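You operate a simulated robot arm through the tools that you are given. There is no shell and no other tool. Be economical: measure what you need, move in short steps, check, and stop when the job is done.

You run a simulated robot arm. Do the job below in one go: nothing can be reset, and whatever is moved stays where it is left.

## Task
Label the red-line tyre by the route card, mark it beside the label, book it in.
Fine: long edge along the ring; one white crayon mark within a hand of the label shows the yard that it was checked; crayon back; green key lit. Set down upright: white crayon.

It is judged by the outcome, as a careful person would: the job done as asked, and still so three seconds after it is handed in. It fails if anything else is knocked over, pushed out of place, dropped, spilled or broken.

## Robot
A 7-joint arm with a two-finger parallel gripper on a trunk, on a base that drives. Base frame: it is fixed to the floor where the robot stands at the start and does not move with it; the origin is under the middle of the robot, x ahead of it, y to its left, z up; the surface under the hand at the start is at about z = 0.88. Lengths are in m, angles in rad, forces in N, time in s.
With the tool pointing down near the work surface it reaches from about 0.46 to 0.92 m from the robot's upright axis, wherever it stands. Its first joint turns from -2.007 to 2.007 rad. Places, roughly: blue key [0.6, -1, 0.9]; green key [0.6, -0.8, 0.9]; keypad [0.7, -0.9, 0.9]; red key [0.6, -0.9, 0.9]. Payload 3.91 kg.
Tool frame: the origin (TCP) lies between the finger pads and is the grasp point; the fingertips stand 0.03 m ahead of it; z points along the fingers, y is the line along which they close. The gripper opens to 0.11 m. The fingers are 0.02 m wide and 0.01 m thick; the gripper's body (0.048 by 0.112 m) begins 0.055 m behind the TCP.
Orientation is that of the tool frame in the base frame, as a unit quaternion [x, y, z, w]. With the fingers straight down and closing along the base's y, the tool's x points along the base's -x, its y along +y and its z along -z.

## Interface
- The arm moves only by the tool move_arm. Its argument "targets" is a list of rows, each an object (a shift or turn left out is 0, a gripper value left out holds the last) with "translation": the shift along the base's x, y, z in units of 25 mm (1.0 is 25 mm), a list of three; "turn": the turn, a rotation vector about the base's x, y, z in units of 6 degrees (1.0 is 6 degrees), a list of three; "hand": the gripper command, from -1 (fully open) to 1 (shut), values between in proportion. In form: [{"translation": [tx, ty, tz], "turn": [rx, ry, rz], "hand": hand}, ...]. A call has 1 to 20 rows; each row shifts and turns the commanded pose from where the row before left it. A call with a number of a shift or a turn outside -1 to 1 is refused whole. A row lasts 0.2 s, in which the tool goes at most 0.05 m and 0.15 rad; a call with a longer step from one row to the next is refused whole, and so is a gripper value outside its range. Where a pose cannot be reached the arm comes as near as it can. A force on the tool above 40 N (or 10 N above the force at the start of the call, whichever is more), or a blocked arm, ends the call early, and 0.2 s more pass. Each finger travels about 0.153 m/s and halts on what it meets, pressing with about 41 N; the grip force reading is that of the motor and also rises with nothing between the fingers. The clock runs only during rows and for 0.2 s after the last one: add rows that do not move to give the fingers time. It gives the time, the measured TCP pose, the force on the tool (base axes), the opening and the grip force at its end, in the units of the frame above (readings bear some noise), with the torque about the TCP (base axes, N m) and any sound that the robot's microphone picked up.
- Cameras (640 x 400 px; columns grow to the right, rows downward): "scene" is now at [0.2309, 0.1792, 1.3008]; the picture's right is [-0.28, -0.96, 0.00], its down [-0.44, 0.13, -0.89] and it looks along [0.85, -0.25, -0.46] (base axes); focal length 214 px, centre (320, 200). "wrist" rides on the gripper at [0.072, 0.017, -0.103] in the tool frame; the picture's right is [-0.23, 0.97, 0.00], its down [-0.76, -0.18, -0.62] and it looks along [-0.61, -0.14, 0.78] (tool axes); focal length 222 px, centre (320, 200). There is no depth. A picture from a camera that has moved, and an enlarged one, comes with that camera's place and axes in the base frame and with its lens.
- capture(camera): a new picture of that camera. It takes no simulated time.
- lift_body(by): slides the trunk up (or, below 0, down) by that many m; the arm and the scene camera ride with it, the base frame stays. It gives what a move gives, with no picture.
- steer(legs): drives the robot by 1 to 6 legs, each [ahead, left, turn to the left] in m, m and rad, along the robot's own axes; the way and the turn of a leg run together, so that a leg with both is an arc; at most 1.5 m and 3.142 rad a leg. The arm and the cameras ride along, it lands a little off, and it stops where it bumps. It gives what a move gives.
- head_to(pan, tilt): turns the head with the scene camera to pan (to the left, within 1.396 rad either way) and tilt (down, from -0.506 to 1.204), counted from straight ahead of the robot. It gives what a move gives.
- enlarge(camera, box): a new picture of the part [left, top, right, bottom] of that camera's present view, enlarged. It takes no simulated time.
- sign_off(): hands the job in; it is judged then, once.

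Go step by step. Nothing tells you exact positions but the pictures and the camera data: compare them with the known pose of the tool, close in by small moves and look again before you grip or let go. The budget is 120 turns and 78 pictures, counting those below and the enlarged ones. Unless the task says otherwise, let go and move clear before handing in, and close with one line.

The tools are called after ">>>" as a command line: name --argument value ..., lists and objects as JSON in quotes. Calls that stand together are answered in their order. move_arm: Moves the arm, as the interface text tells. Its arguments: {"type":"object","properties":{"targets":{"type":"array"}},"required":["targets"]} The other tools are called the same way: lift_body (by) slides the trunk up or down; steer (legs) drives the base; head_to (pan, tilt) turns the head that bears the scene camera; capture (camera) takes a picture; enlarge (camera, box) takes an enlarged picture of a part of a camera's view; sign_off () hands the job in.

At the start:

```text
time: 0.0
tool_pos: [0.5195, 0.0264, 1.326]
ee_rot: [0.0, 1.0, 0.001, 0.0]
ft_force: [0.4, -0.3, -0.4]
torque: [0.02, -0.01, 0.0]
width: 0.11
grip_force: 0.1
trunk travel left (down, up): [-0.625, 0.365]
robot x, y, heading: [-0.0025, 0.0003, 0.003]
head pan, tilt: [-0.284, 0.482]
```

scene: 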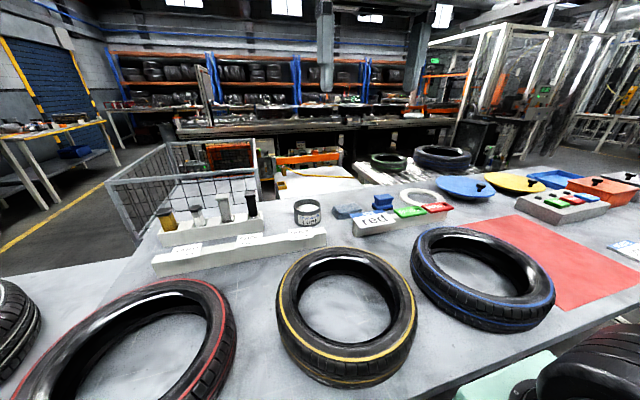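
wrist: 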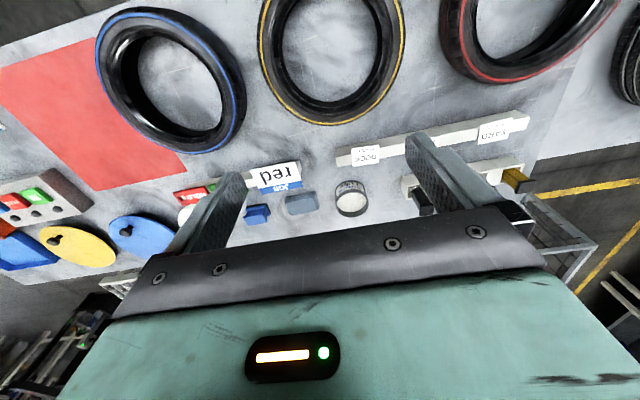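

I see three tyres (red, yellow, blue lined), a route card "JOB red", a rack with labels, and a block holding crayons. I'll look closer at the card, the labels and the crayons.

>>> enlarge --camera "scene" --box '[140, 170, 340, 290]'

>>> enlarge --camera "scene" --box '[320, 170, 480, 260]'

>>> enlarge --camera "scene" --box '[430, 150, 640, 280]'

```text
3.20 times, centred on (240, 230) of scene
camera zoom: at [0.2309, 0.1792, 1.3008], right [-0.28, -0.96, 0.0], down [-0.44, 0.13, -0.89], along [0.85, -0.25, -0.46], focal length 686 px, centre (576, 104)
```

zoom: 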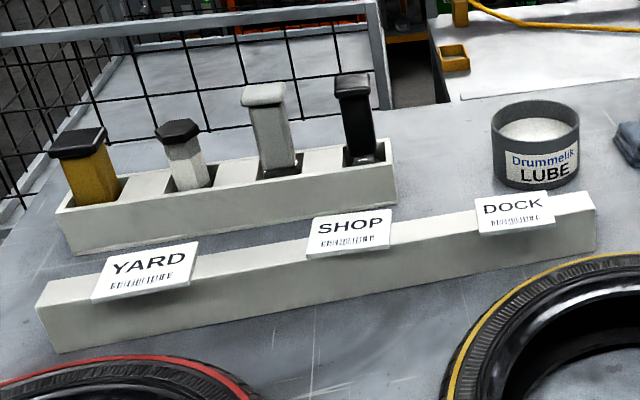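

```text
4.00 times, centred on (400, 215) of scene
camera zoom: at [0.2309, 0.1792, 1.3008], right [-0.28, -0.96, 0.0], down [-0.44, 0.13, -0.89], along [0.85, -0.25, -0.46], focal length 858 px, centre (0, 140)
```

zoom: 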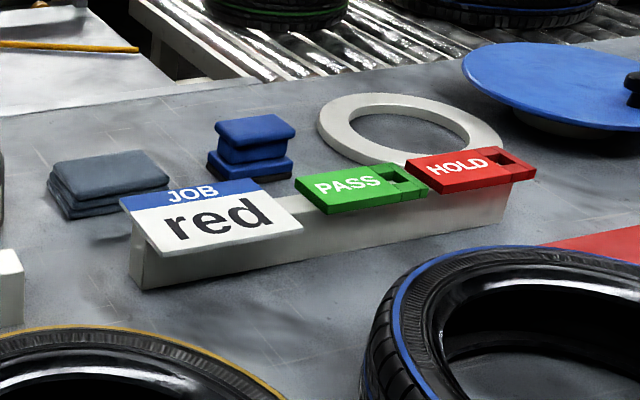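

```text
3.05 times, centred on (535, 215) of scene
camera zoom: at [0.2309, 0.1792, 1.3008], right [-0.28, -0.96, 0.0], down [-0.44, 0.13, -0.89], along [0.85, -0.25, -0.46], focal length 654 px, centre (-335, 154)
```

zoom: 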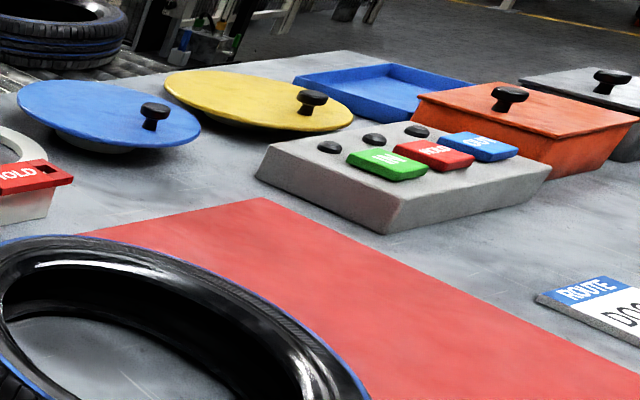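

The route card lies off to the right, so I turn the head to read it, then come back to the crayons.

>>> head_to --pan -0.8 --tilt 0.6

>>> capture --camera "scene"

>>> head_to --pan 0.3 --tilt 0.7

>>> capture --camera "scene"

```text
time: 0.9
tool_pos: [0.5179, 0.0253, 1.3254]
ee_rot: [-0.001, 1.0, 0.0, 0.0]
ft_force: [-0.4, -0.6, -0.2]
torque: [-0.05, 0.0, 0.01]
width: 0.11
grip_force: 0.1
trunk travel left (down, up): [-0.625, 0.365]
robot x, y, heading: [-0.0021, -0.0022, 0.001]
head pan, tilt: [-0.799, 0.6]
```

```text
72 pictures are left
camera scene: at [0.2049, 0.1415, 1.2901], right [-0.72, -0.7, 0.0], down [-0.39, 0.4, -0.83], along [0.58, -0.59, -0.56], focal length 214 px, centre (320, 200)
```

scene: 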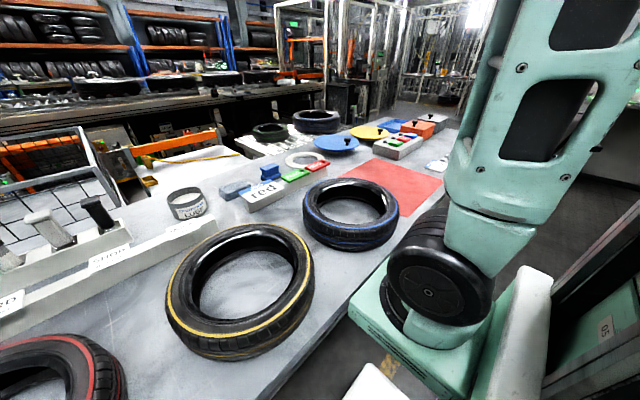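

```text
time: 2.3
tool_pos: [0.5187, 0.0261, 1.3255]
ee_rot: [0.0, 1.0, 0.0, 0.0]
ft_force: [0.0, 0.6, -1.0]
torque: [0.0, -0.01, -0.05]
width: 0.1099
grip_force: 0.1
trunk travel left (down, up): [-0.625, 0.365]
robot x, y, heading: [0.0005, 0.0015, 0.004]
head pan, tilt: [0.3, 0.7]
```

```text
71 pictures are left
camera scene: at [0.2244, 0.2298, 1.2815], right [0.29, -0.96, 0.0], down [-0.62, -0.19, -0.76], along [0.73, 0.23, -0.64], focal length 214 px, centre (320, 200)
```

scene: 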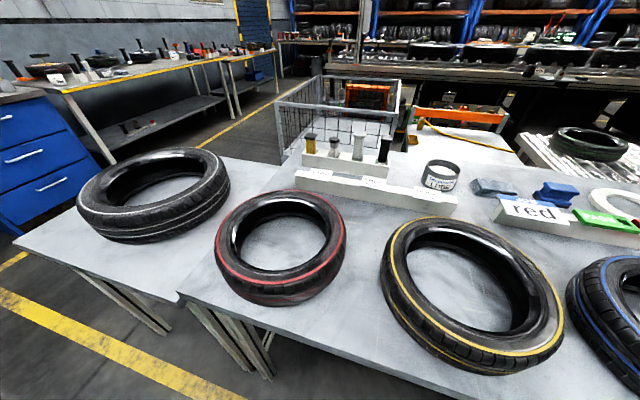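

The arm hid the route card; I'll use a smaller pan.

>>> enlarge --camera "scene" --box '[180, 110, 460, 285]'

>>> head_to --pan -0.5 --tilt 0.45

>>> enlarge --camera "scene" --box '[340, 120, 640, 300]'

```text
2.29 times, centred on (320, 198) of scene
camera zoom: at [0.2244, 0.2298, 1.2815], right [0.29, -0.96, 0.0], down [-0.62, -0.19, -0.76], along [0.73, 0.23, -0.64], focal length 490 px, centre (320, 206)
```

zoom: 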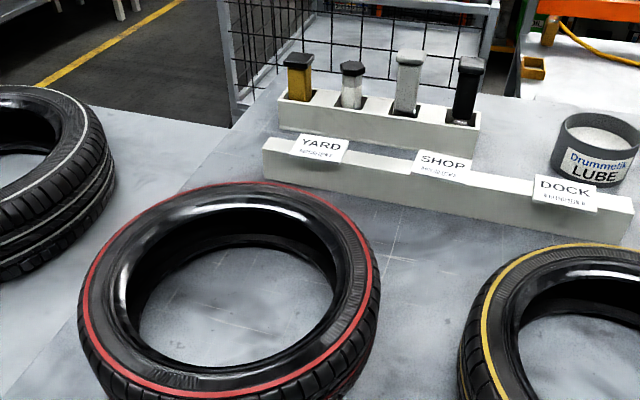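

```text
time: 3.4
tool_pos: [0.5187, 0.0258, 1.3252]
ee_rot: [0.0, 1.0, 0.0, 0.0]
ft_force: [0.3, 0.1, -0.9]
torque: [-0.02, 0.0, 0.02]
width: 0.1098
grip_force: 0.1
trunk travel left (down, up): [-0.625, 0.365]
robot x, y, heading: [0.0025, -0.0002, -0.0]
head pan, tilt: [-0.499, 0.45]
```

```text
2.13 times, centred on (490, 210) of scene
camera zoom: at [0.224, 0.1608, 1.3036], right [-0.48, -0.88, 0.0], down [-0.38, 0.21, -0.9], along [0.79, -0.43, -0.44], focal length 458 px, centre (-43, 179)
```

zoom: 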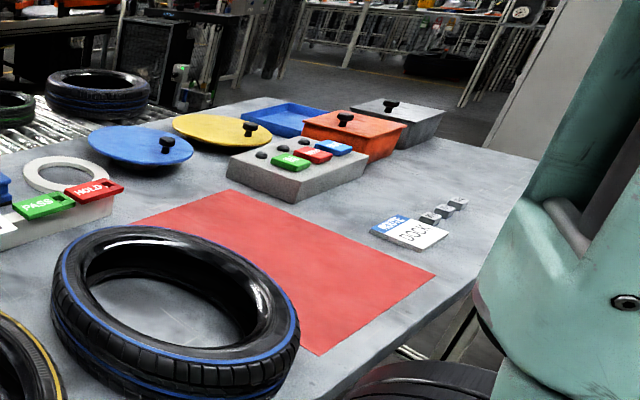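

The route card seems to say DOCK; I enlarge to be sure.

>>> enlarge --camera "scene" --box '[505, 205, 565, 243]'

>>> enlarge --camera "scene" --box '[440, 170, 520, 220]'

```text
10.53 times, centred on (535, 224) of scene
camera zoom: at [0.224, 0.1608, 1.3036], right [-0.48, -0.88, 0.0], down [-0.38, 0.21, -0.9], along [0.79, -0.43, -0.44], focal length 2258 px, centre (-1943, -53)
```

zoom: 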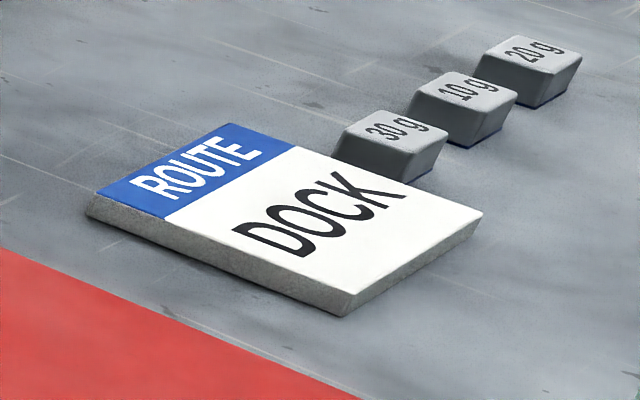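

```text
8.00 times, centred on (480, 195) of scene
camera zoom: at [0.224, 0.1608, 1.3036], right [-0.48, -0.88, 0.0], down [-0.38, 0.21, -0.9], along [0.79, -0.43, -0.44], focal length 1716 px, centre (-960, 240)
```

zoom: 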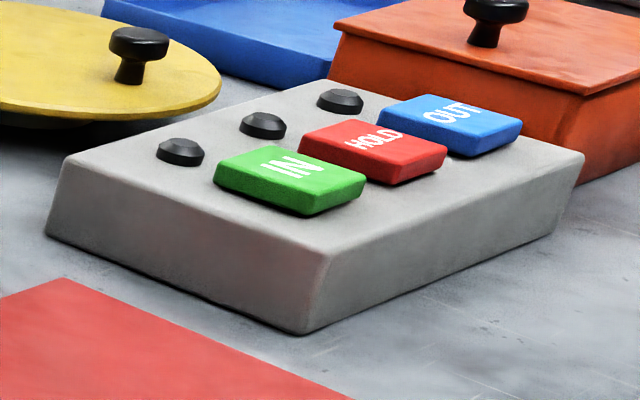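

DOCK label it is, and the green key reads IN. Now a closer look at crayons and label bar.

>>> head_to --pan 0.1 --tilt 0.6

>>> enlarge --camera "scene" --box '[215, 110, 345, 191]'

>>> enlarge --camera "scene" --box '[290, 150, 410, 225]'

>>> capture --camera "scene"

```text
time: 4.4
tool_pos: [0.5175, 0.0259, 1.3252]
ee_rot: [0.0, 1.0, 0.0, 0.0]
ft_force: [-0.5, 0.4, -0.8]
torque: [0.0, 0.03, 0.02]
width: 0.11
grip_force: 0.0
trunk travel left (down, up): [-0.625, 0.365]
robot x, y, heading: [-0.0043, 0.0029, -0.001]
head pan, tilt: [0.099, 0.6]
```

```text
4.92 times, centred on (280, 150) of scene
camera zoom: at [0.2312, 0.2135, 1.2901], right [0.1, -1.0, 0.0], down [-0.56, -0.06, -0.83], along [0.82, 0.08, -0.56], focal length 1056 px, centre (517, 444)
```

zoom: 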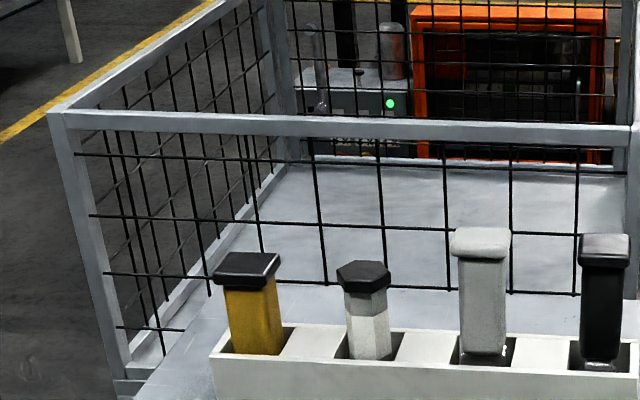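

```text
5.33 times, centred on (350, 188) of scene
camera zoom: at [0.2312, 0.2135, 1.2901], right [0.1, -1.0, 0.0], down [-0.56, -0.06, -0.83], along [0.82, 0.08, -0.56], focal length 1144 px, centre (160, 267)
```

zoom: 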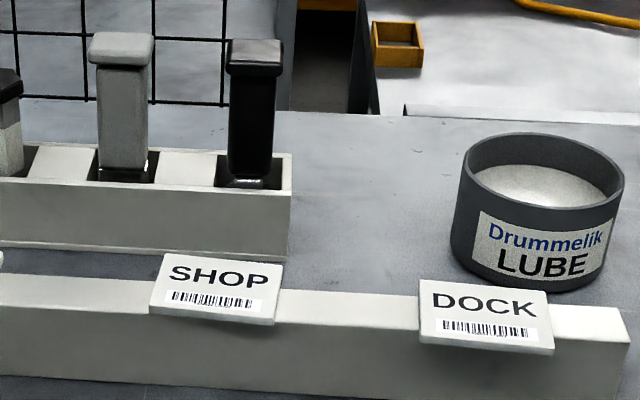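

```text
64 pictures are left
camera scene: at [0.2312, 0.2135, 1.2901], right [0.1, -1.0, 0.0], down [-0.56, -0.06, -0.83], along [0.82, 0.08, -0.56], focal length 214 px, centre (320, 200)
```

scene: 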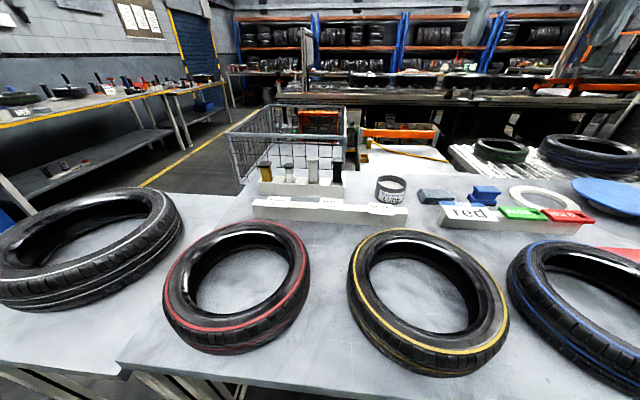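

The hexagonal crayon is the one with a white body, at about (0.87, 0.38); the DOCK label lies at about (0.72, 0.09) and the red tyre at about (0.48, 0.39). I shift the base left so all are in reach.

>>> steer --legs '[[0, 0.26, 0]]'

>>> head_to --pan -0.05 --tilt 0.7

>>> capture --camera "scene"

>>> capture --camera "wrist"

```text
time: 6.3
tool_pos: [0.5186, 0.2862, 1.3248]
ee_rot: [-0.001, 1.0, 0.001, -0.001]
ft_force: [0.3, 0.6, -0.4]
torque: [-0.02, 0.04, 0.0]
width: 0.1101
grip_force: 0.1
trunk travel left (down, up): [-0.625, 0.365]
robot x, y, heading: [-0.0016, 0.2613, 0.004]
head pan, tilt: [0.099, 0.6]
```

```text
time: 7.0
tool_pos: [0.5182, 0.286, 1.3267]
ee_rot: [0.0, 1.0, 0.0, 0.0]
ft_force: [-0.4, 0.2, -0.4]
torque: [0.01, -0.02, -0.01]
width: 0.1102
grip_force: 0.0
trunk travel left (down, up): [-0.625, 0.365]
robot x, y, heading: [-0.0027, 0.2627, 0.006]
head pan, tilt: [-0.051, 0.7]
```

```text
63 pictures are left
camera scene: at [0.228, 0.4604, 1.2815], right [-0.05, -1.0, 0.0], down [-0.64, 0.03, -0.77], along [0.76, -0.04, -0.64], focal length 214 px, centre (320, 200)
```

scene: 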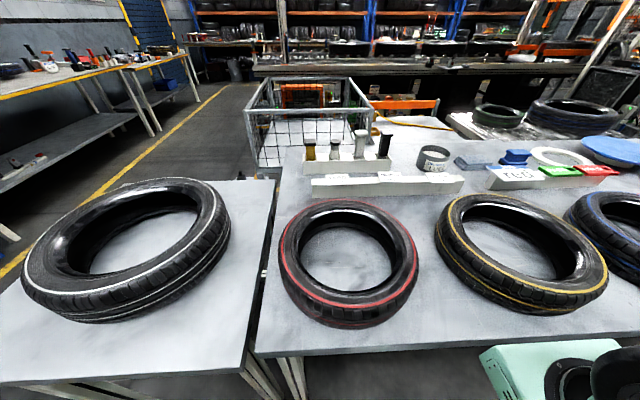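

```text
62 pictures are left
camera wrist: at [0.446, 0.3031, 1.43], right [0.23, 0.97, 0.0], down [0.76, -0.18, 0.62], along [0.61, -0.14, -0.78], focal length 222 px, centre (320, 200)
```

wrist: 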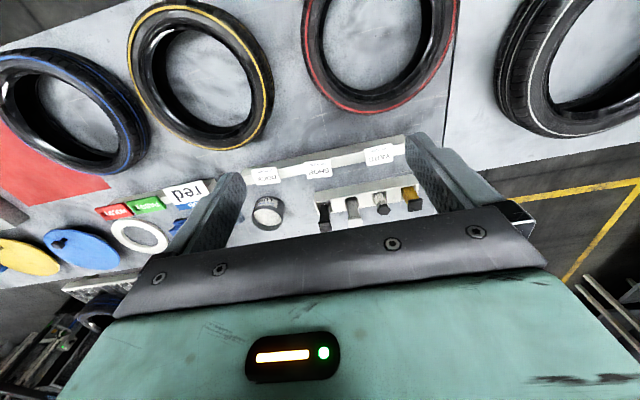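

Enlarging both the crayons and label rack from this standpoint for triangulation.

>>> enlarge --camera "scene" --box '[290, 120, 402, 190]'

>>> enlarge --camera "scene" --box '[360, 145, 472, 215]'

>>> enlarge --camera "wrist" --box '[240, 130, 432, 250]'

```text
5.71 times, centred on (346, 155) of scene
camera zoom: at [0.228, 0.4604, 1.2815], right [-0.05, -1.0, 0.0], down [-0.64, 0.03, -0.77], along [0.76, -0.04, -0.64], focal length 1226 px, centre (171, 457)
```

zoom: 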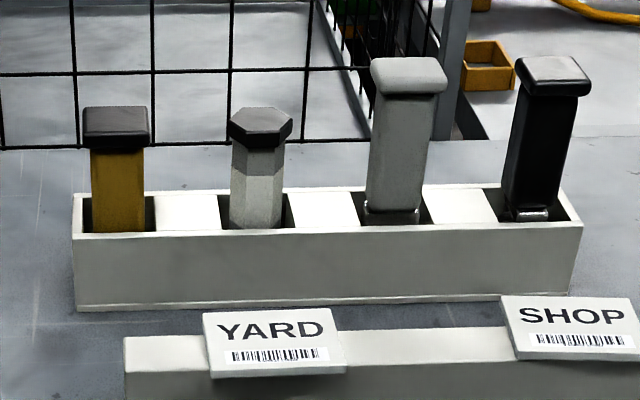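

```text
5.71 times, centred on (416, 180) of scene
camera zoom: at [0.228, 0.4604, 1.2815], right [-0.05, -1.0, 0.0], down [-0.64, 0.03, -0.77], along [0.76, -0.04, -0.64], focal length 1226 px, centre (-229, 314)
```

zoom: 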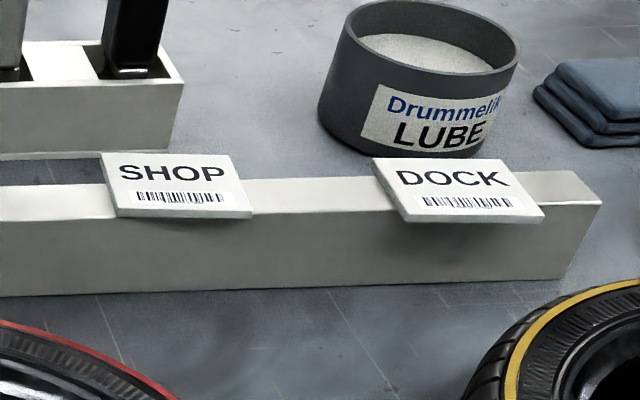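

```text
3.33 times, centred on (336, 190) of wrist
camera zoom: at [0.446, 0.3031, 1.43], right [0.23, 0.97, 0.0], down [0.76, -0.18, 0.62], along [0.61, -0.14, -0.78], focal length 740 px, centre (267, 233)
```

zoom: 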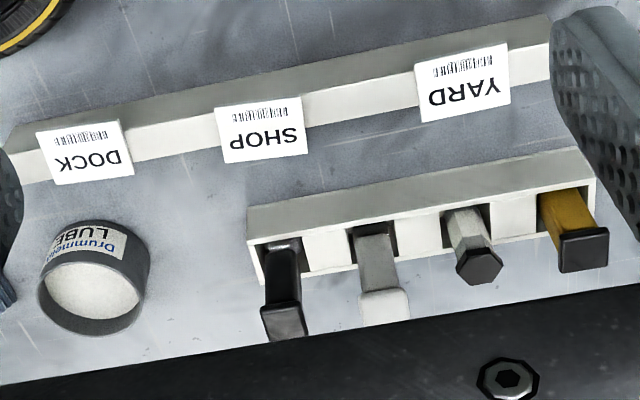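

DOCK label: about 70 x 50 mm, centre (0.724, 0.086), top z≈0.933, overhanging the bar on both long sides, so I can grip it across its short side along x. Now I measure the red tyre.

>>> enlarge --camera "scene" --box '[240, 185, 460, 335]'

>>> move_arm --targets '[{"translation": [0, -1, -1], "turn": [0, 0, 1]}, {"translation": [0, -1, -1], "turn": [0, 0, 1]}, {"translation": [0, -1, -1], "turn": [0, 0, 1]}, {"translation": [0, -1, -1], "turn": [0, 0, 1]}, {"translation": [1, -1, -1], "turn": [0, 0, 1]}, {"translation": [1, -1, -1], "turn": [0, 0, 1]}, {"translation": [1, -1, -1], "turn": [0, 0, 1]}, {"translation": [1, -1, 0], "turn": [0, 0, 1]}, {"translation": [1, 0, 0], "turn": [0, 0, 1]}, {"translation": [1, 0, 0], "turn": [0, 0, 1]}, {"translation": [1, 0, 0], "turn": [0, 0, 1]}, {"translation": [1, 0, 0], "turn": [0, 0, 1]}, {"turn": [0, 0, 1]}, {"turn": [0, 0, 1]}, {"turn": [0, 0, 1]}, {}]'

>>> capture --camera "wrist"

```text
2.67 times, centred on (350, 260) of scene
camera zoom: at [0.228, 0.4604, 1.2815], right [-0.05, -1.0, 0.0], down [-0.64, 0.03, -0.77], along [0.76, -0.04, -0.64], focal length 572 px, centre (240, 40)
```

zoom: 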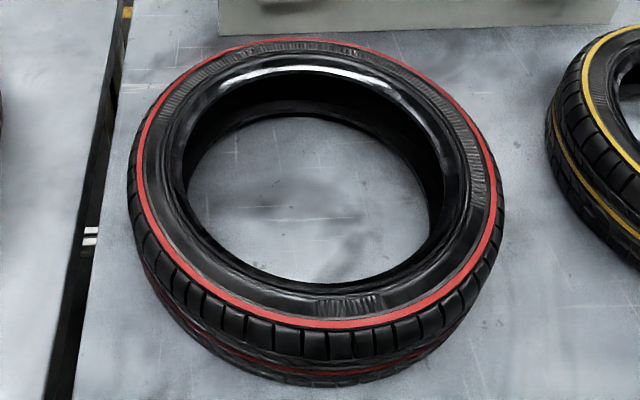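

```text
time: 10.4
tool_pos: [0.7178, 0.0866, 1.1495]
ee_rot: [0.707, -0.707, 0.0, 0.0]
ft_force: [-1.1, -0.4, -0.4]
torque: [0.0, -0.01, 0.0]
width: 0.11
grip_force: 0.1
trunk travel left (down, up): [-0.625, 0.365]
robot x, y, heading: [-0.0019, 0.2606, 0.004]
head pan, tilt: [-0.051, 0.7]
```

```text
57 pictures are left
camera wrist: at [0.7016, 0.0145, 1.2541], right [-0.97, 0.23, 0.0], down [0.18, 0.76, 0.62], along [0.14, 0.61, -0.78], focal length 222 px, centre (320, 200)
```

wrist: 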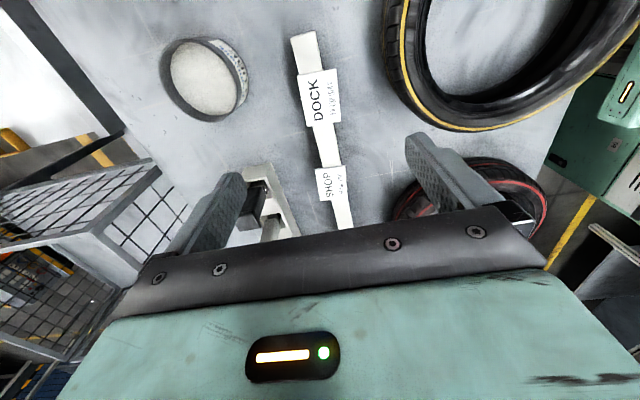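

Tyre centre ≈ (0.50, 0.39), red line radius ≈ 0.129, top z ≈ 0.942; the sidewall's far part is centred near x≈0.607. Now I fine-locate the DOCK label from the wrist view.

>>> enlarge --camera "wrist" --box '[256, 20, 384, 100]'

>>> enlarge --camera "wrist" --box '[256, 60, 384, 140]'

```text
5.00 times, centred on (320, 60) of wrist
camera zoom: at [0.7016, 0.0145, 1.2541], right [-0.97, 0.23, 0.0], down [0.18, 0.76, 0.62], along [0.14, 0.61, -0.78], focal length 1111 px, centre (320, 900)
```

zoom: 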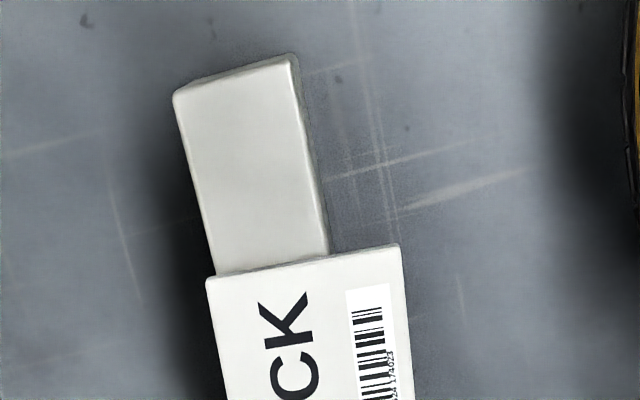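

```text
5.00 times, centred on (320, 100) of wrist
camera zoom: at [0.7016, 0.0145, 1.2541], right [-0.97, 0.23, 0.0], down [0.18, 0.76, 0.62], along [0.14, 0.61, -0.78], focal length 1111 px, centre (320, 700)
```

zoom: 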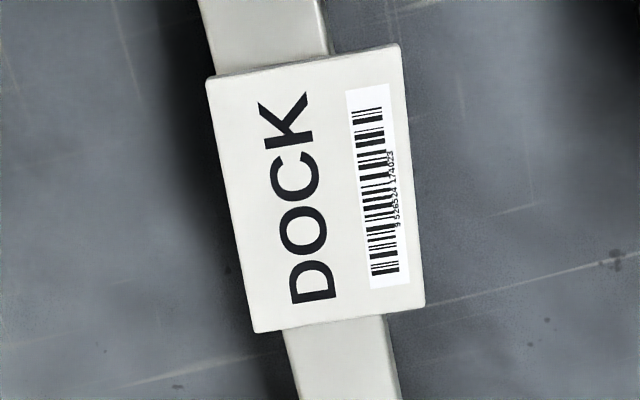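

Label centre from wrist view (0.719, 0.096), yawed about -4.8°. I align and descend to a hover, then look again.

>>> move_arm --targets '[{"translation": [0.05, 0.36, -1], "turn": [0, 0, -0.8]}, {"translation": [0, 0, -1]}, {"translation": [0, 0, -1]}, {"translation": [0, 0, -1]}, {"translation": [0, 0, -1]}, {}]'

>>> capture --camera "wrist"

>>> enlarge --camera "scene" --box '[360, 125, 472, 195]'

```text
time: 11.8
tool_pos: [0.7201, 0.0934, 1.0254]
ee_rot: [-0.677, 0.736, 0.0, 0.0]
ft_force: [0.8, -0.1, 0.2]
torque: [-0.02, -0.01, 0.02]
width: 0.1101
grip_force: 0.0
trunk travel left (down, up): [-0.625, 0.365]
robot x, y, heading: [-0.0016, 0.2622, -0.004]
head pan, tilt: [-0.051, 0.7]
```

```text
54 pictures are left
camera wrist: at [0.6963, 0.0231, 1.1294], right [-0.95, 0.31, 0.0], down [0.24, 0.74, 0.62], along [0.19, 0.59, -0.78], focal length 222 px, centre (320, 200)
```

wrist: 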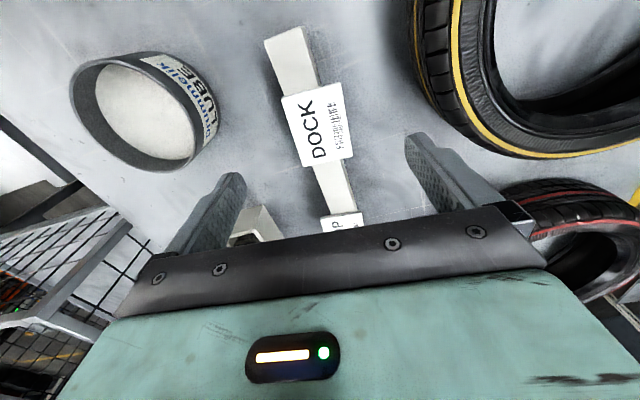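

```text
5.71 times, centred on (416, 160) of scene
camera zoom: at [0.228, 0.4603, 1.2815], right [-0.05, -1.0, 0.0], down [-0.64, 0.03, -0.76], along [0.76, -0.04, -0.64], focal length 1226 px, centre (-229, 429)
```

zoom: 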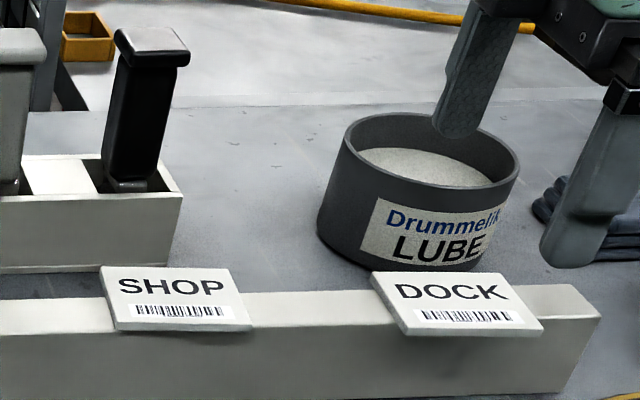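

Label centre confirmed at about (0.720, 0.091). I narrow the fingers to clear the lube pot, then descend to the label's edges.

>>> move_arm --targets '[{"hand": -0.3}, {"hand": -0.3}, {"translation": [0, -0.08, -1]}, {"translation": [0, 0, -1]}, {"translation": [0, 0, -0.5]}, {}]'

>>> capture --camera "wrist"

>>> enlarge --camera "scene" --box '[360, 135, 472, 205]'

```text
time: 13.2
tool_pos: [0.7186, 0.0915, 0.9624]
ee_rot: [-0.677, 0.736, 0.0, 0.0]
ft_force: [-0.1, 0.4, -0.3]
torque: [0.03, 0.02, 0.01]
width: 0.0715
grip_force: 0.1
trunk travel left (down, up): [-0.625, 0.365]
robot x, y, heading: [-0.005, 0.2591, -0.0]
head pan, tilt: [-0.051, 0.7]
```

```text
52 pictures are left
camera wrist: at [0.6953, 0.0212, 1.066], right [-0.95, 0.31, 0.0], down [0.24, 0.74, 0.62], along [0.19, 0.59, -0.78], focal length 222 px, centre (320, 200)
```

wrist: 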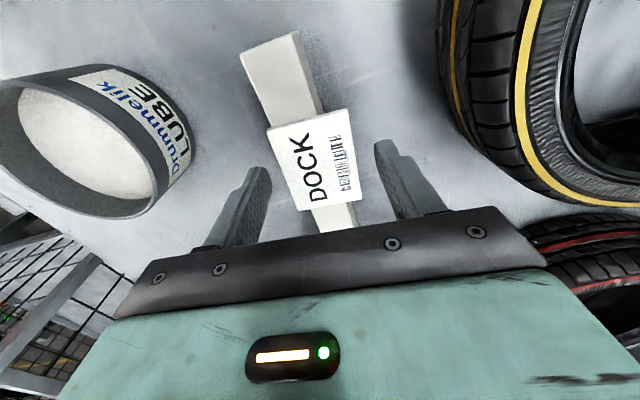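

```text
5.71 times, centred on (416, 170) of scene
camera zoom: at [0.228, 0.4603, 1.2815], right [-0.05, -1.0, 0.0], down [-0.64, 0.03, -0.76], along [0.76, -0.04, -0.64], focal length 1226 px, centre (-229, 371)
```

zoom: 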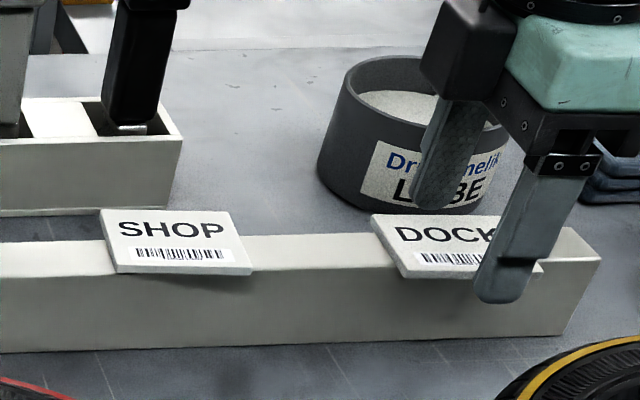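

The fingers straddle the label centrally. I lower 6 mm more and close on its edges.

>>> move_arm --targets '[{"translation": [0, 0, -0.26]}, {"hand": 0}, {"hand": 0.3}, {"hand": 0.3}, {"hand": 0.4}, {"hand": 0.4}]'

>>> capture --camera "wrist"

>>> enlarge --camera "scene" --box '[380, 145, 460, 195]'

```text
time: 14.6
tool_pos: [0.719, 0.0923, 0.9554]
ee_rot: [-0.677, 0.736, 0.0, 0.0]
ft_force: [-0.4, 0.2, 0.8]
torque: [0.02, -0.02, 0.0]
width: 0.0481
grip_force: 40.8
trunk travel left (down, up): [-0.625, 0.365]
robot x, y, heading: [0.0003, 0.2608, 0.003]
head pan, tilt: [-0.051, 0.7]
```

```text
50 pictures are left
camera wrist: at [0.6958, 0.0223, 1.0593], right [-0.95, 0.31, 0.0], down [0.24, 0.74, 0.62], along [0.19, 0.59, -0.78], focal length 222 px, centre (320, 200)
```

wrist: 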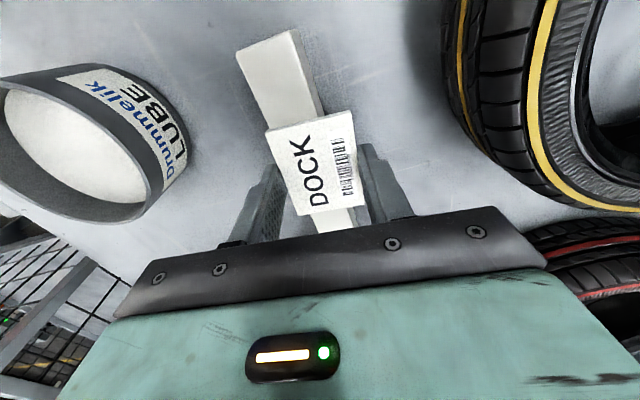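

```text
8.00 times, centred on (420, 170) of scene
camera zoom: at [0.228, 0.4603, 1.2815], right [-0.05, -1.0, 0.0], down [-0.64, 0.03, -0.76], along [0.76, -0.04, -0.64], focal length 1716 px, centre (-480, 440)
```

zoom: 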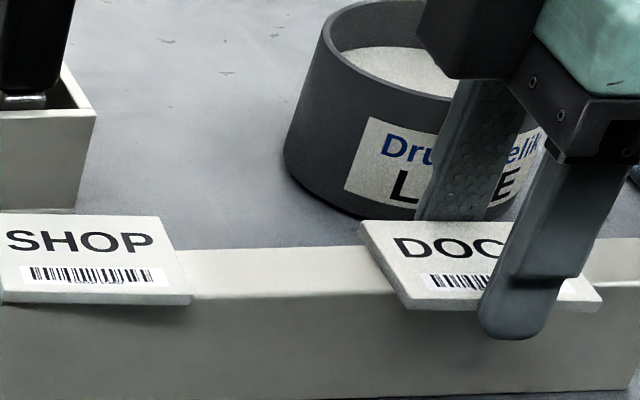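

Gripped, but the tips reach ~5 mm below the label; for placing I want less. I release slightly, rise 3.5 mm, regrip and lift.

>>> move_arm --targets '[{"hand": 0}, {"hand": 0}, {"translation": [0, 0.08, 0.15]}, {"hand": 0.4}, {"hand": 0.4}, {"hand": 0.4}, {"translation": [0, 0, 0.5]}, {"translation": [0, 0, 1]}, {}]'

>>> capture --camera "wrist"

>>> enlarge --camera "scene" --box '[380, 125, 460, 175]'

```text
time: 16.6
tool_pos: [0.7182, 0.0924, 0.9991]
ee_rot: [-0.677, 0.736, -0.002, 0.0]
ft_force: [0.2, 0.3, -0.1]
torque: [0.0, -0.01, 0.02]
width: 0.0479
grip_force: 41.0
trunk travel left (down, up): [-0.625, 0.365]
robot x, y, heading: [-0.0027, 0.2586, 0.0]
head pan, tilt: [-0.051, 0.7]
```

```text
48 pictures are left
camera wrist: at [0.6949, 0.0232, 1.103], right [-0.95, 0.31, 0.0], down [0.24, 0.74, 0.62], along [0.19, 0.59, -0.78], focal length 222 px, centre (320, 200)
```

wrist: 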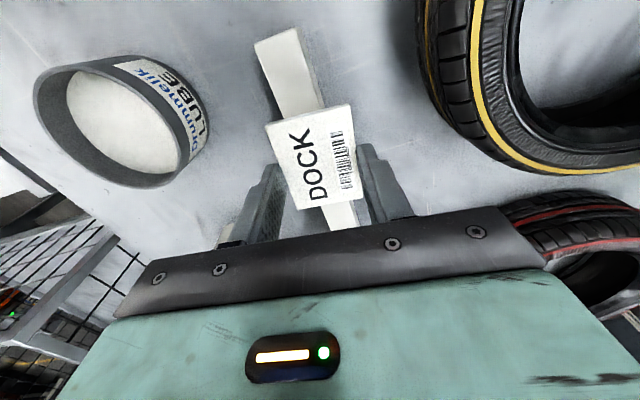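

```text
8.00 times, centred on (420, 150) of scene
camera zoom: at [0.2281, 0.4603, 1.2815], right [-0.05, -1.0, 0.0], down [-0.64, 0.03, -0.76], along [0.76, -0.04, -0.64], focal length 1716 px, centre (-480, 600)
```

zoom: 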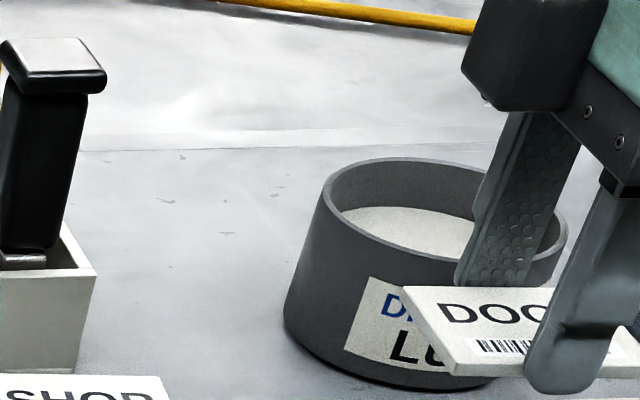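

Label is held level. I carry it high over to the far side of the red tyre, straightening the yaw, and look before lowering.

>>> move_arm --targets '[{"translation": [0, 0, 1]}, {"translation": [0, 0, 1]}, {"translation": [0, 0.6, 0.5], "turn": [0, 0, 0.4]}, {"translation": [-0.4, 1, 0], "turn": [0, 0, 0.4]}, {"translation": [-0.4, 1, 0]}, {"translation": [-0.4, 1, 0]}, {"translation": [-0.4, 1, 0]}, {"translation": [-0.4, 1, 0]}, {"translation": [-0.4, 1, 0]}, {"translation": [-0.4, 1, 0]}, {"translation": [-0.4, 1, 0]}, {"translation": [-0.4, 1, 0]}, {"translation": [-0.4, 1, 0]}, {"translation": [-0.45, 1, -1]}, {"translation": [0, 0.3, -1]}, {}]'

>>> capture --camera "wrist"

>>> enlarge --camera "scene" --box '[260, 160, 440, 280]'

```text
time: 20.0
tool_pos: [0.6063, 0.3896, 1.0084]
ee_rot: [-0.707, 0.707, 0.0, 0.0]
ft_force: [-0.6, 0.6, 0.6]
torque: [0.01, 0.0, -0.01]
width: 0.0477
grip_force: 41.2
trunk travel left (down, up): [-0.625, 0.365]
robot x, y, heading: [0.0015, 0.2579, -0.004]
head pan, tilt: [-0.051, 0.7]
```

```text
46 pictures are left
camera wrist: at [0.5902, 0.3177, 1.1135], right [-0.97, 0.23, 0.0], down [0.18, 0.76, 0.62], along [0.14, 0.61, -0.78], focal length 222 px, centre (320, 200)
```

wrist: 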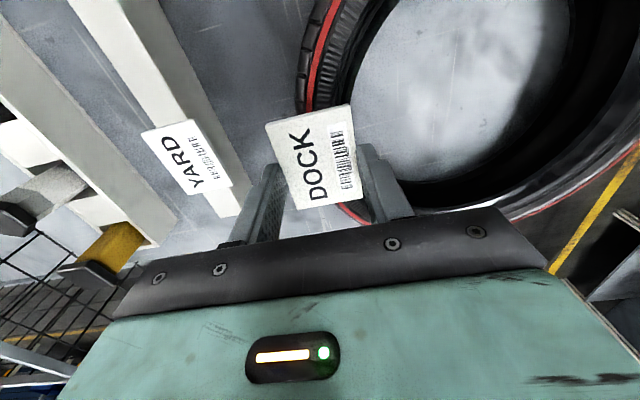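

```text
3.33 times, centred on (350, 220) of scene
camera zoom: at [0.2279, 0.4603, 1.2815], right [-0.05, -1.0, 0.0], down [-0.64, 0.03, -0.76], along [0.76, -0.04, -0.64], focal length 715 px, centre (220, 133)
```

zoom: 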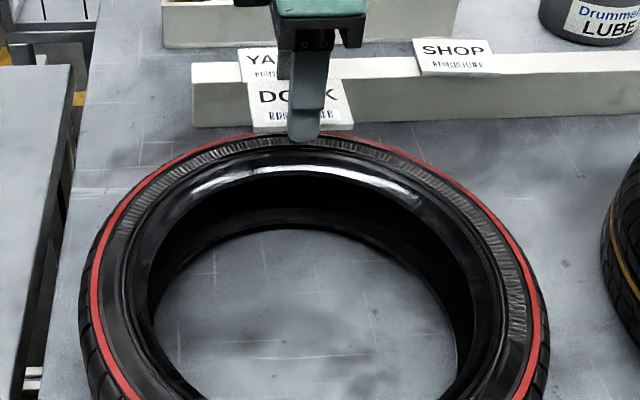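

Checked against both cameras, red line's far edge is at x≈0.617 and the tyre centre near y≈0.40, so label centre should go to (0.603, 0.40). I lower towards contact in small steps.

>>> move_arm --targets '[{"translation": [-0.12, 0.4, 0]}, {"translation": [0, 0, -0.6]}, {"translation": [0, 0, -0.3]}, {}]'

>>> capture --camera "wrist"

>>> enlarge --camera "scene" --box '[305, 170, 385, 220]'

```text
time: 21.0
tool_pos: [0.6053, 0.4015, 0.9872]
ee_rot: [-0.707, 0.708, 0.001, 0.0]
ft_force: [-0.1, 0.1, 0.7]
torque: [-0.03, 0.0, 0.01]
width: 0.048
grip_force: 42.1
trunk travel left (down, up): [-0.625, 0.365]
robot x, y, heading: [-0.0004, 0.2577, -0.002]
head pan, tilt: [-0.051, 0.7]
```

```text
44 pictures are left
camera wrist: at [0.5882, 0.3299, 1.0917], right [-0.97, 0.23, 0.0], down [0.18, 0.76, 0.62], along [0.14, 0.61, -0.78], focal length 222 px, centre (320, 200)
```

wrist: 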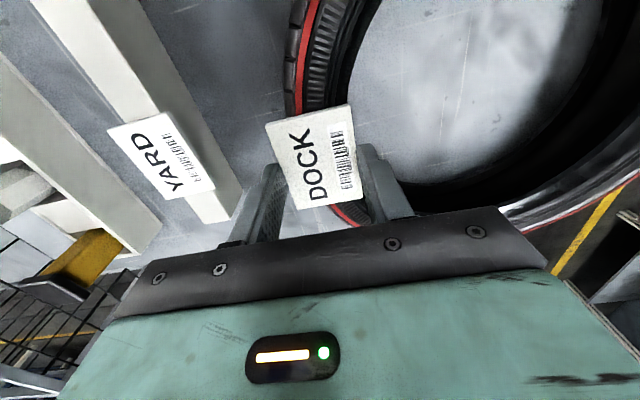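

```text
8.00 times, centred on (345, 195) of scene
camera zoom: at [0.228, 0.4603, 1.2815], right [-0.05, -1.0, 0.0], down [-0.64, 0.03, -0.76], along [0.76, -0.04, -0.64], focal length 1716 px, centre (120, 240)
```

zoom: 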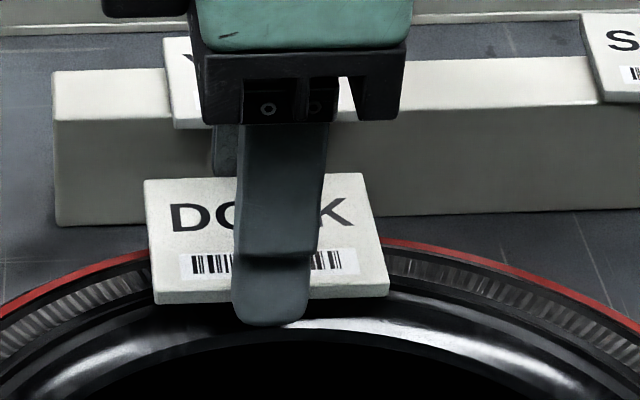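

The label sits centred over the sidewall band, so I lower gently to contact.

>>> move_arm --targets '[{"translation": [0, 0, -0.2]}, {"translation": [0, 0, -0.15]}, {"translation": [0, 0, -0.1]}, {}]'

>>> enlarge --camera "scene" --box '[305, 170, 385, 220]'

```text
time: 22.0
tool_pos: [0.6046, 0.4032, 0.9799]
ee_rot: [-0.707, 0.708, -0.001, 0.003]
ft_force: [1.6, 1.6, 34.4]
torque: [0.11, -0.09, 0.03]
width: 0.0481
grip_force: 41.5
trunk travel left (down, up): [-0.625, 0.365]
robot x, y, heading: [0.0022, 0.2573, -0.0]
head pan, tilt: [-0.051, 0.7]
```

```text
8.00 times, centred on (345, 195) of scene
camera zoom: at [0.227, 0.4602, 1.2819], right [-0.05, -1.0, 0.0], down [-0.64, 0.03, -0.77], along [0.76, -0.04, -0.64], focal length 1716 px, centre (120, 240)
```

zoom: 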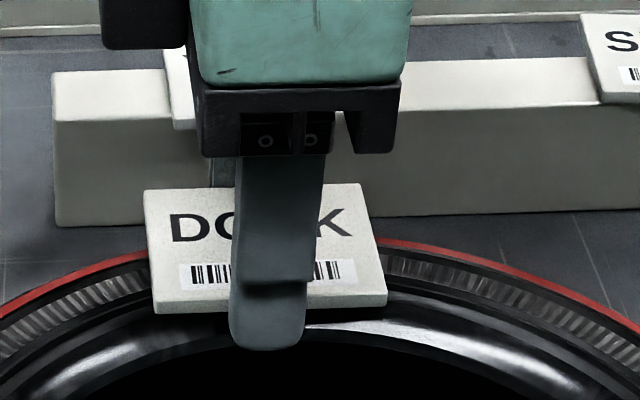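

Contact made: the label has bedded on the sidewall. I ease off the pressure, open, and rise.

>>> move_arm --targets '[{"translation": [0, 0, 0.1]}, {"hand": 0.1}, {"hand": -0.2}, {"hand": -0.5}, {"hand": -0.5}, {"translation": [0, 0, 0.5]}, {"translation": [0, 0, 1]}, {"translation": [0, 0, 1]}, {"translation": [0, 0, 1]}, {}]'

>>> capture --camera "wrist"

>>> enlarge --camera "scene" --box '[270, 150, 430, 250]'

```text
time: 24.2
tool_pos: [0.6049, 0.4025, 1.0663]
ee_rot: [-0.707, 0.707, 0.0, 0.0]
ft_force: [-1.1, 0.1, -0.4]
torque: [-0.02, -0.02, 0.01]
width: 0.0824
grip_force: 0.0
trunk travel left (down, up): [-0.625, 0.365]
robot x, y, heading: [0.0003, 0.2558, -0.003]
head pan, tilt: [-0.051, 0.7]
```

```text
41 pictures are left
camera wrist: at [0.5872, 0.3309, 1.1706], right [-0.97, 0.23, 0.0], down [0.18, 0.76, 0.62], along [0.14, 0.61, -0.78], focal length 222 px, centre (320, 200)
```

wrist: 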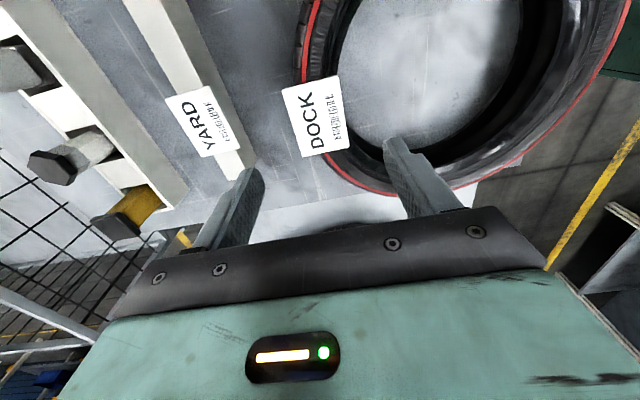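

```text
4.00 times, centred on (350, 200) of scene
camera zoom: at [0.228, 0.4604, 1.2815], right [-0.05, -1.0, 0.0], down [-0.64, 0.03, -0.76], along [0.76, -0.04, -0.64], focal length 858 px, centre (200, 200)
```

zoom: 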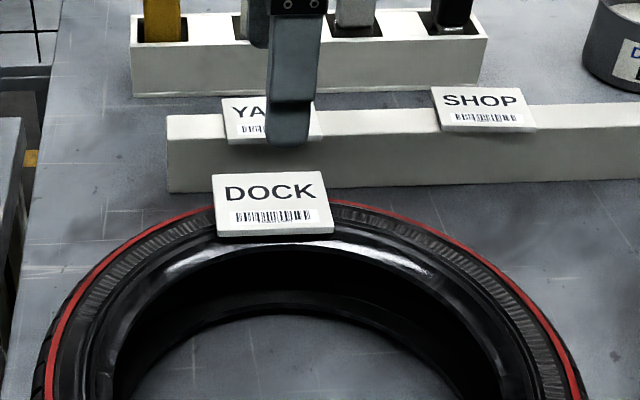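

Label is on the tyre, long edge along the ring. Next the white hexagonal crayon: cap triangulated at (0.853, 0.377, 0.993); I hover above it and look.

>>> move_arm --targets '[{"translation": [0, 0, 1], "hand": -0.5}, {"translation": [1, 0, 0.4]}, {"translation": [1, 0, 0]}, {"translation": [1, 0, 0]}, {"translation": [1, 0, 0]}, {"translation": [1, 0, 0]}, {"translation": [1, 0, 0]}, {"translation": [1, -0.25, 0]}, {"translation": [1, -0.25, 0]}, {"translation": [1, -0.25, 0]}, {"translation": [0.9, -0.25, 0]}, {}]'

>>> capture --camera "wrist"

>>> enlarge --camera "scene" --box '[290, 100, 402, 170]'

```text
time: 26.8
tool_pos: [0.8508, 0.3783, 1.0994]
ee_rot: [-0.707, 0.708, -0.001, -0.001]
ft_force: [-0.5, -0.6, -0.8]
torque: [0.01, -0.01, 0.0]
width: 0.0826
grip_force: 0.1
trunk travel left (down, up): [-0.625, 0.365]
robot x, y, heading: [-0.0018, 0.2588, 0.003]
head pan, tilt: [-0.051, 0.7]
```

```text
39 pictures are left
camera wrist: at [0.8345, 0.3056, 1.2051], right [-0.97, 0.23, 0.0], down [0.18, 0.76, 0.62], along [0.14, 0.61, -0.78], focal length 222 px, centre (320, 200)
```

wrist: 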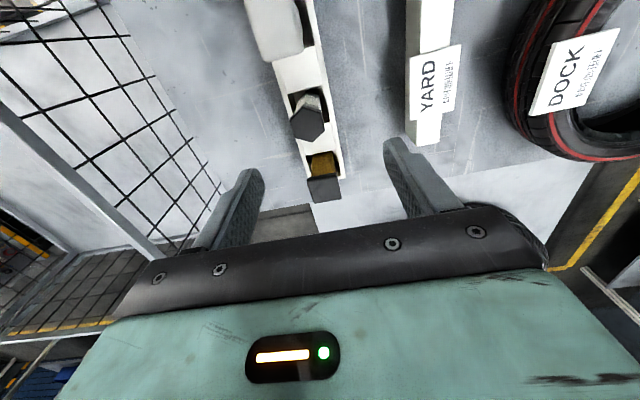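

```text
5.71 times, centred on (346, 135) of scene
camera zoom: at [0.228, 0.4603, 1.2815], right [-0.05, -1.0, 0.0], down [-0.64, 0.03, -0.76], along [0.76, -0.04, -0.64], focal length 1226 px, centre (171, 571)
```

zoom: 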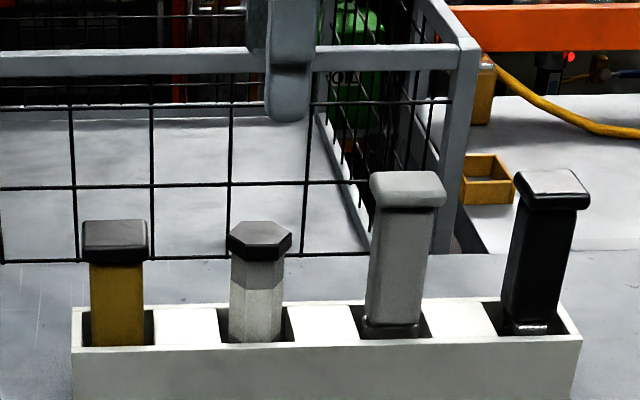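

>>> enlarge --camera "wrist" --box '[250, 60, 378, 140]'

```text
5.00 times, centred on (314, 100) of wrist
camera zoom: at [0.8345, 0.3056, 1.2051], right [-0.97, 0.23, 0.0], down [0.18, 0.76, 0.62], along [0.14, 0.61, -0.78], focal length 1111 px, centre (350, 700)
```

zoom: 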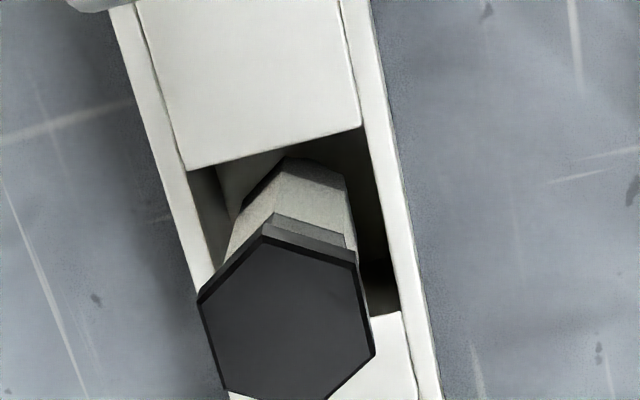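

The cap is at (0.864, 0.380), top z≈0.988, with flats facing ±x — ideal for the present hand orientation. I descend around it and check.

>>> move_arm --targets '[{"translation": [0.53, 0.1, 0]}, {"translation": [0, 0, -1]}, {"translation": [0, 0, -1]}, {"translation": [0, 0, -1]}, {"translation": [0, 0, -1]}, {"translation": [0, 0, -0.7]}, {}]'

>>> capture --camera "wrist"

>>> enlarge --camera "scene" --box '[290, 110, 402, 180]'

```text
time: 28.4
tool_pos: [0.8556, 0.3771, 0.9809]
ee_rot: [-0.707, 0.707, 0.0, 0.0]
ft_force: [0.9, 0.7, -0.2]
torque: [-0.03, 0.0, 0.0]
width: 0.0826
grip_force: 0.0
out of reach, approached as far as the arm can: row 1
trunk travel left (down, up): [-0.625, 0.365]
robot x, y, heading: [-0.0021, 0.2625, 0.0]
head pan, tilt: [-0.051, 0.7]
```

```text
36 pictures are left
camera wrist: at [0.8382, 0.3037, 1.0854], right [-0.97, 0.23, 0.0], down [0.18, 0.76, 0.62], along [0.14, 0.61, -0.78], focal length 222 px, centre (320, 200)
```

wrist: 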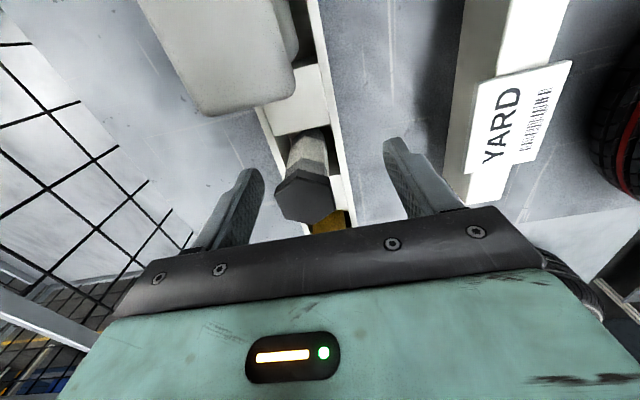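

```text
5.71 times, centred on (346, 145) of scene
camera zoom: at [0.228, 0.4603, 1.2815], right [-0.05, -1.0, 0.0], down [-0.64, 0.03, -0.76], along [0.76, -0.04, -0.64], focal length 1226 px, centre (171, 514)
```

zoom: 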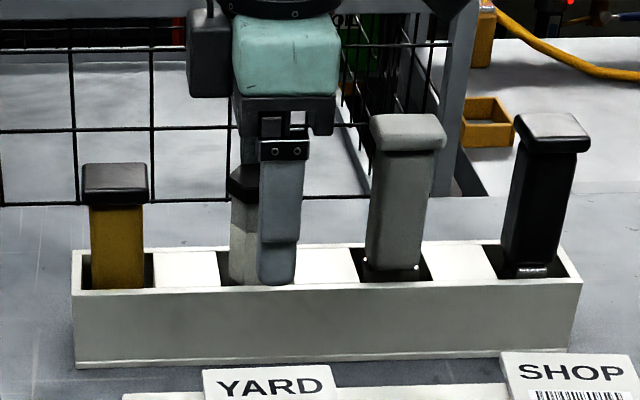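

At z=0.98 the arm stopped short in x by ~8 mm (cap at x≈0.864); the limit applied at the higher pose, so I try the remaining shift here.

>>> move_arm --targets '[{"translation": [0.33, 0, 0]}, {}]'

```text
time: 29.0
tool_pos: [0.8645, 0.3764, 0.9806]
ee_rot: [0.708, -0.706, 0.0, 0.0]
ft_force: [-0.5, -0.2, 0.2]
torque: [0.01, -0.02, 0.01]
width: 0.0825
grip_force: 0.0
trunk travel left (down, up): [-0.625, 0.365]
robot x, y, heading: [-0.0005, 0.2547, -0.002]
head pan, tilt: [-0.051, 0.7]
```

In place now. I close on the cap.

>>> move_arm --targets '[{"hand": 0.2}, {"hand": 0.6}, {"hand": 0.6}, {"hand": 0.6}]'

>>> capture --camera "wrist"

```text
time: 30.0
tool_pos: [0.865, 0.3757, 0.9808]
ee_rot: [0.708, -0.707, 0.0, 0.0]
ft_force: [-1.0, -0.5, 0.4]
torque: [0.0, 0.0, -0.01]
width: 0.0355
grip_force: 41.7
trunk travel left (down, up): [-0.625, 0.365]
robot x, y, heading: [-0.0016, 0.2631, -0.002]
head pan, tilt: [-0.051, 0.7]
```

```text
34 pictures are left
camera wrist: at [0.8472, 0.3041, 1.0855], right [-0.97, 0.23, 0.0], down [0.18, 0.76, 0.62], along [0.14, 0.61, -0.78], focal length 222 px, centre (320, 200)
```

wrist: 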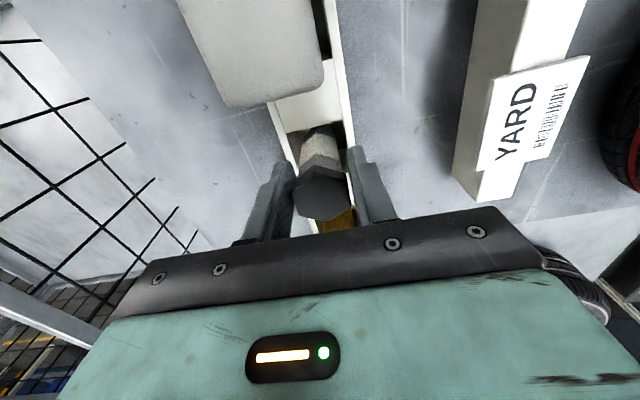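

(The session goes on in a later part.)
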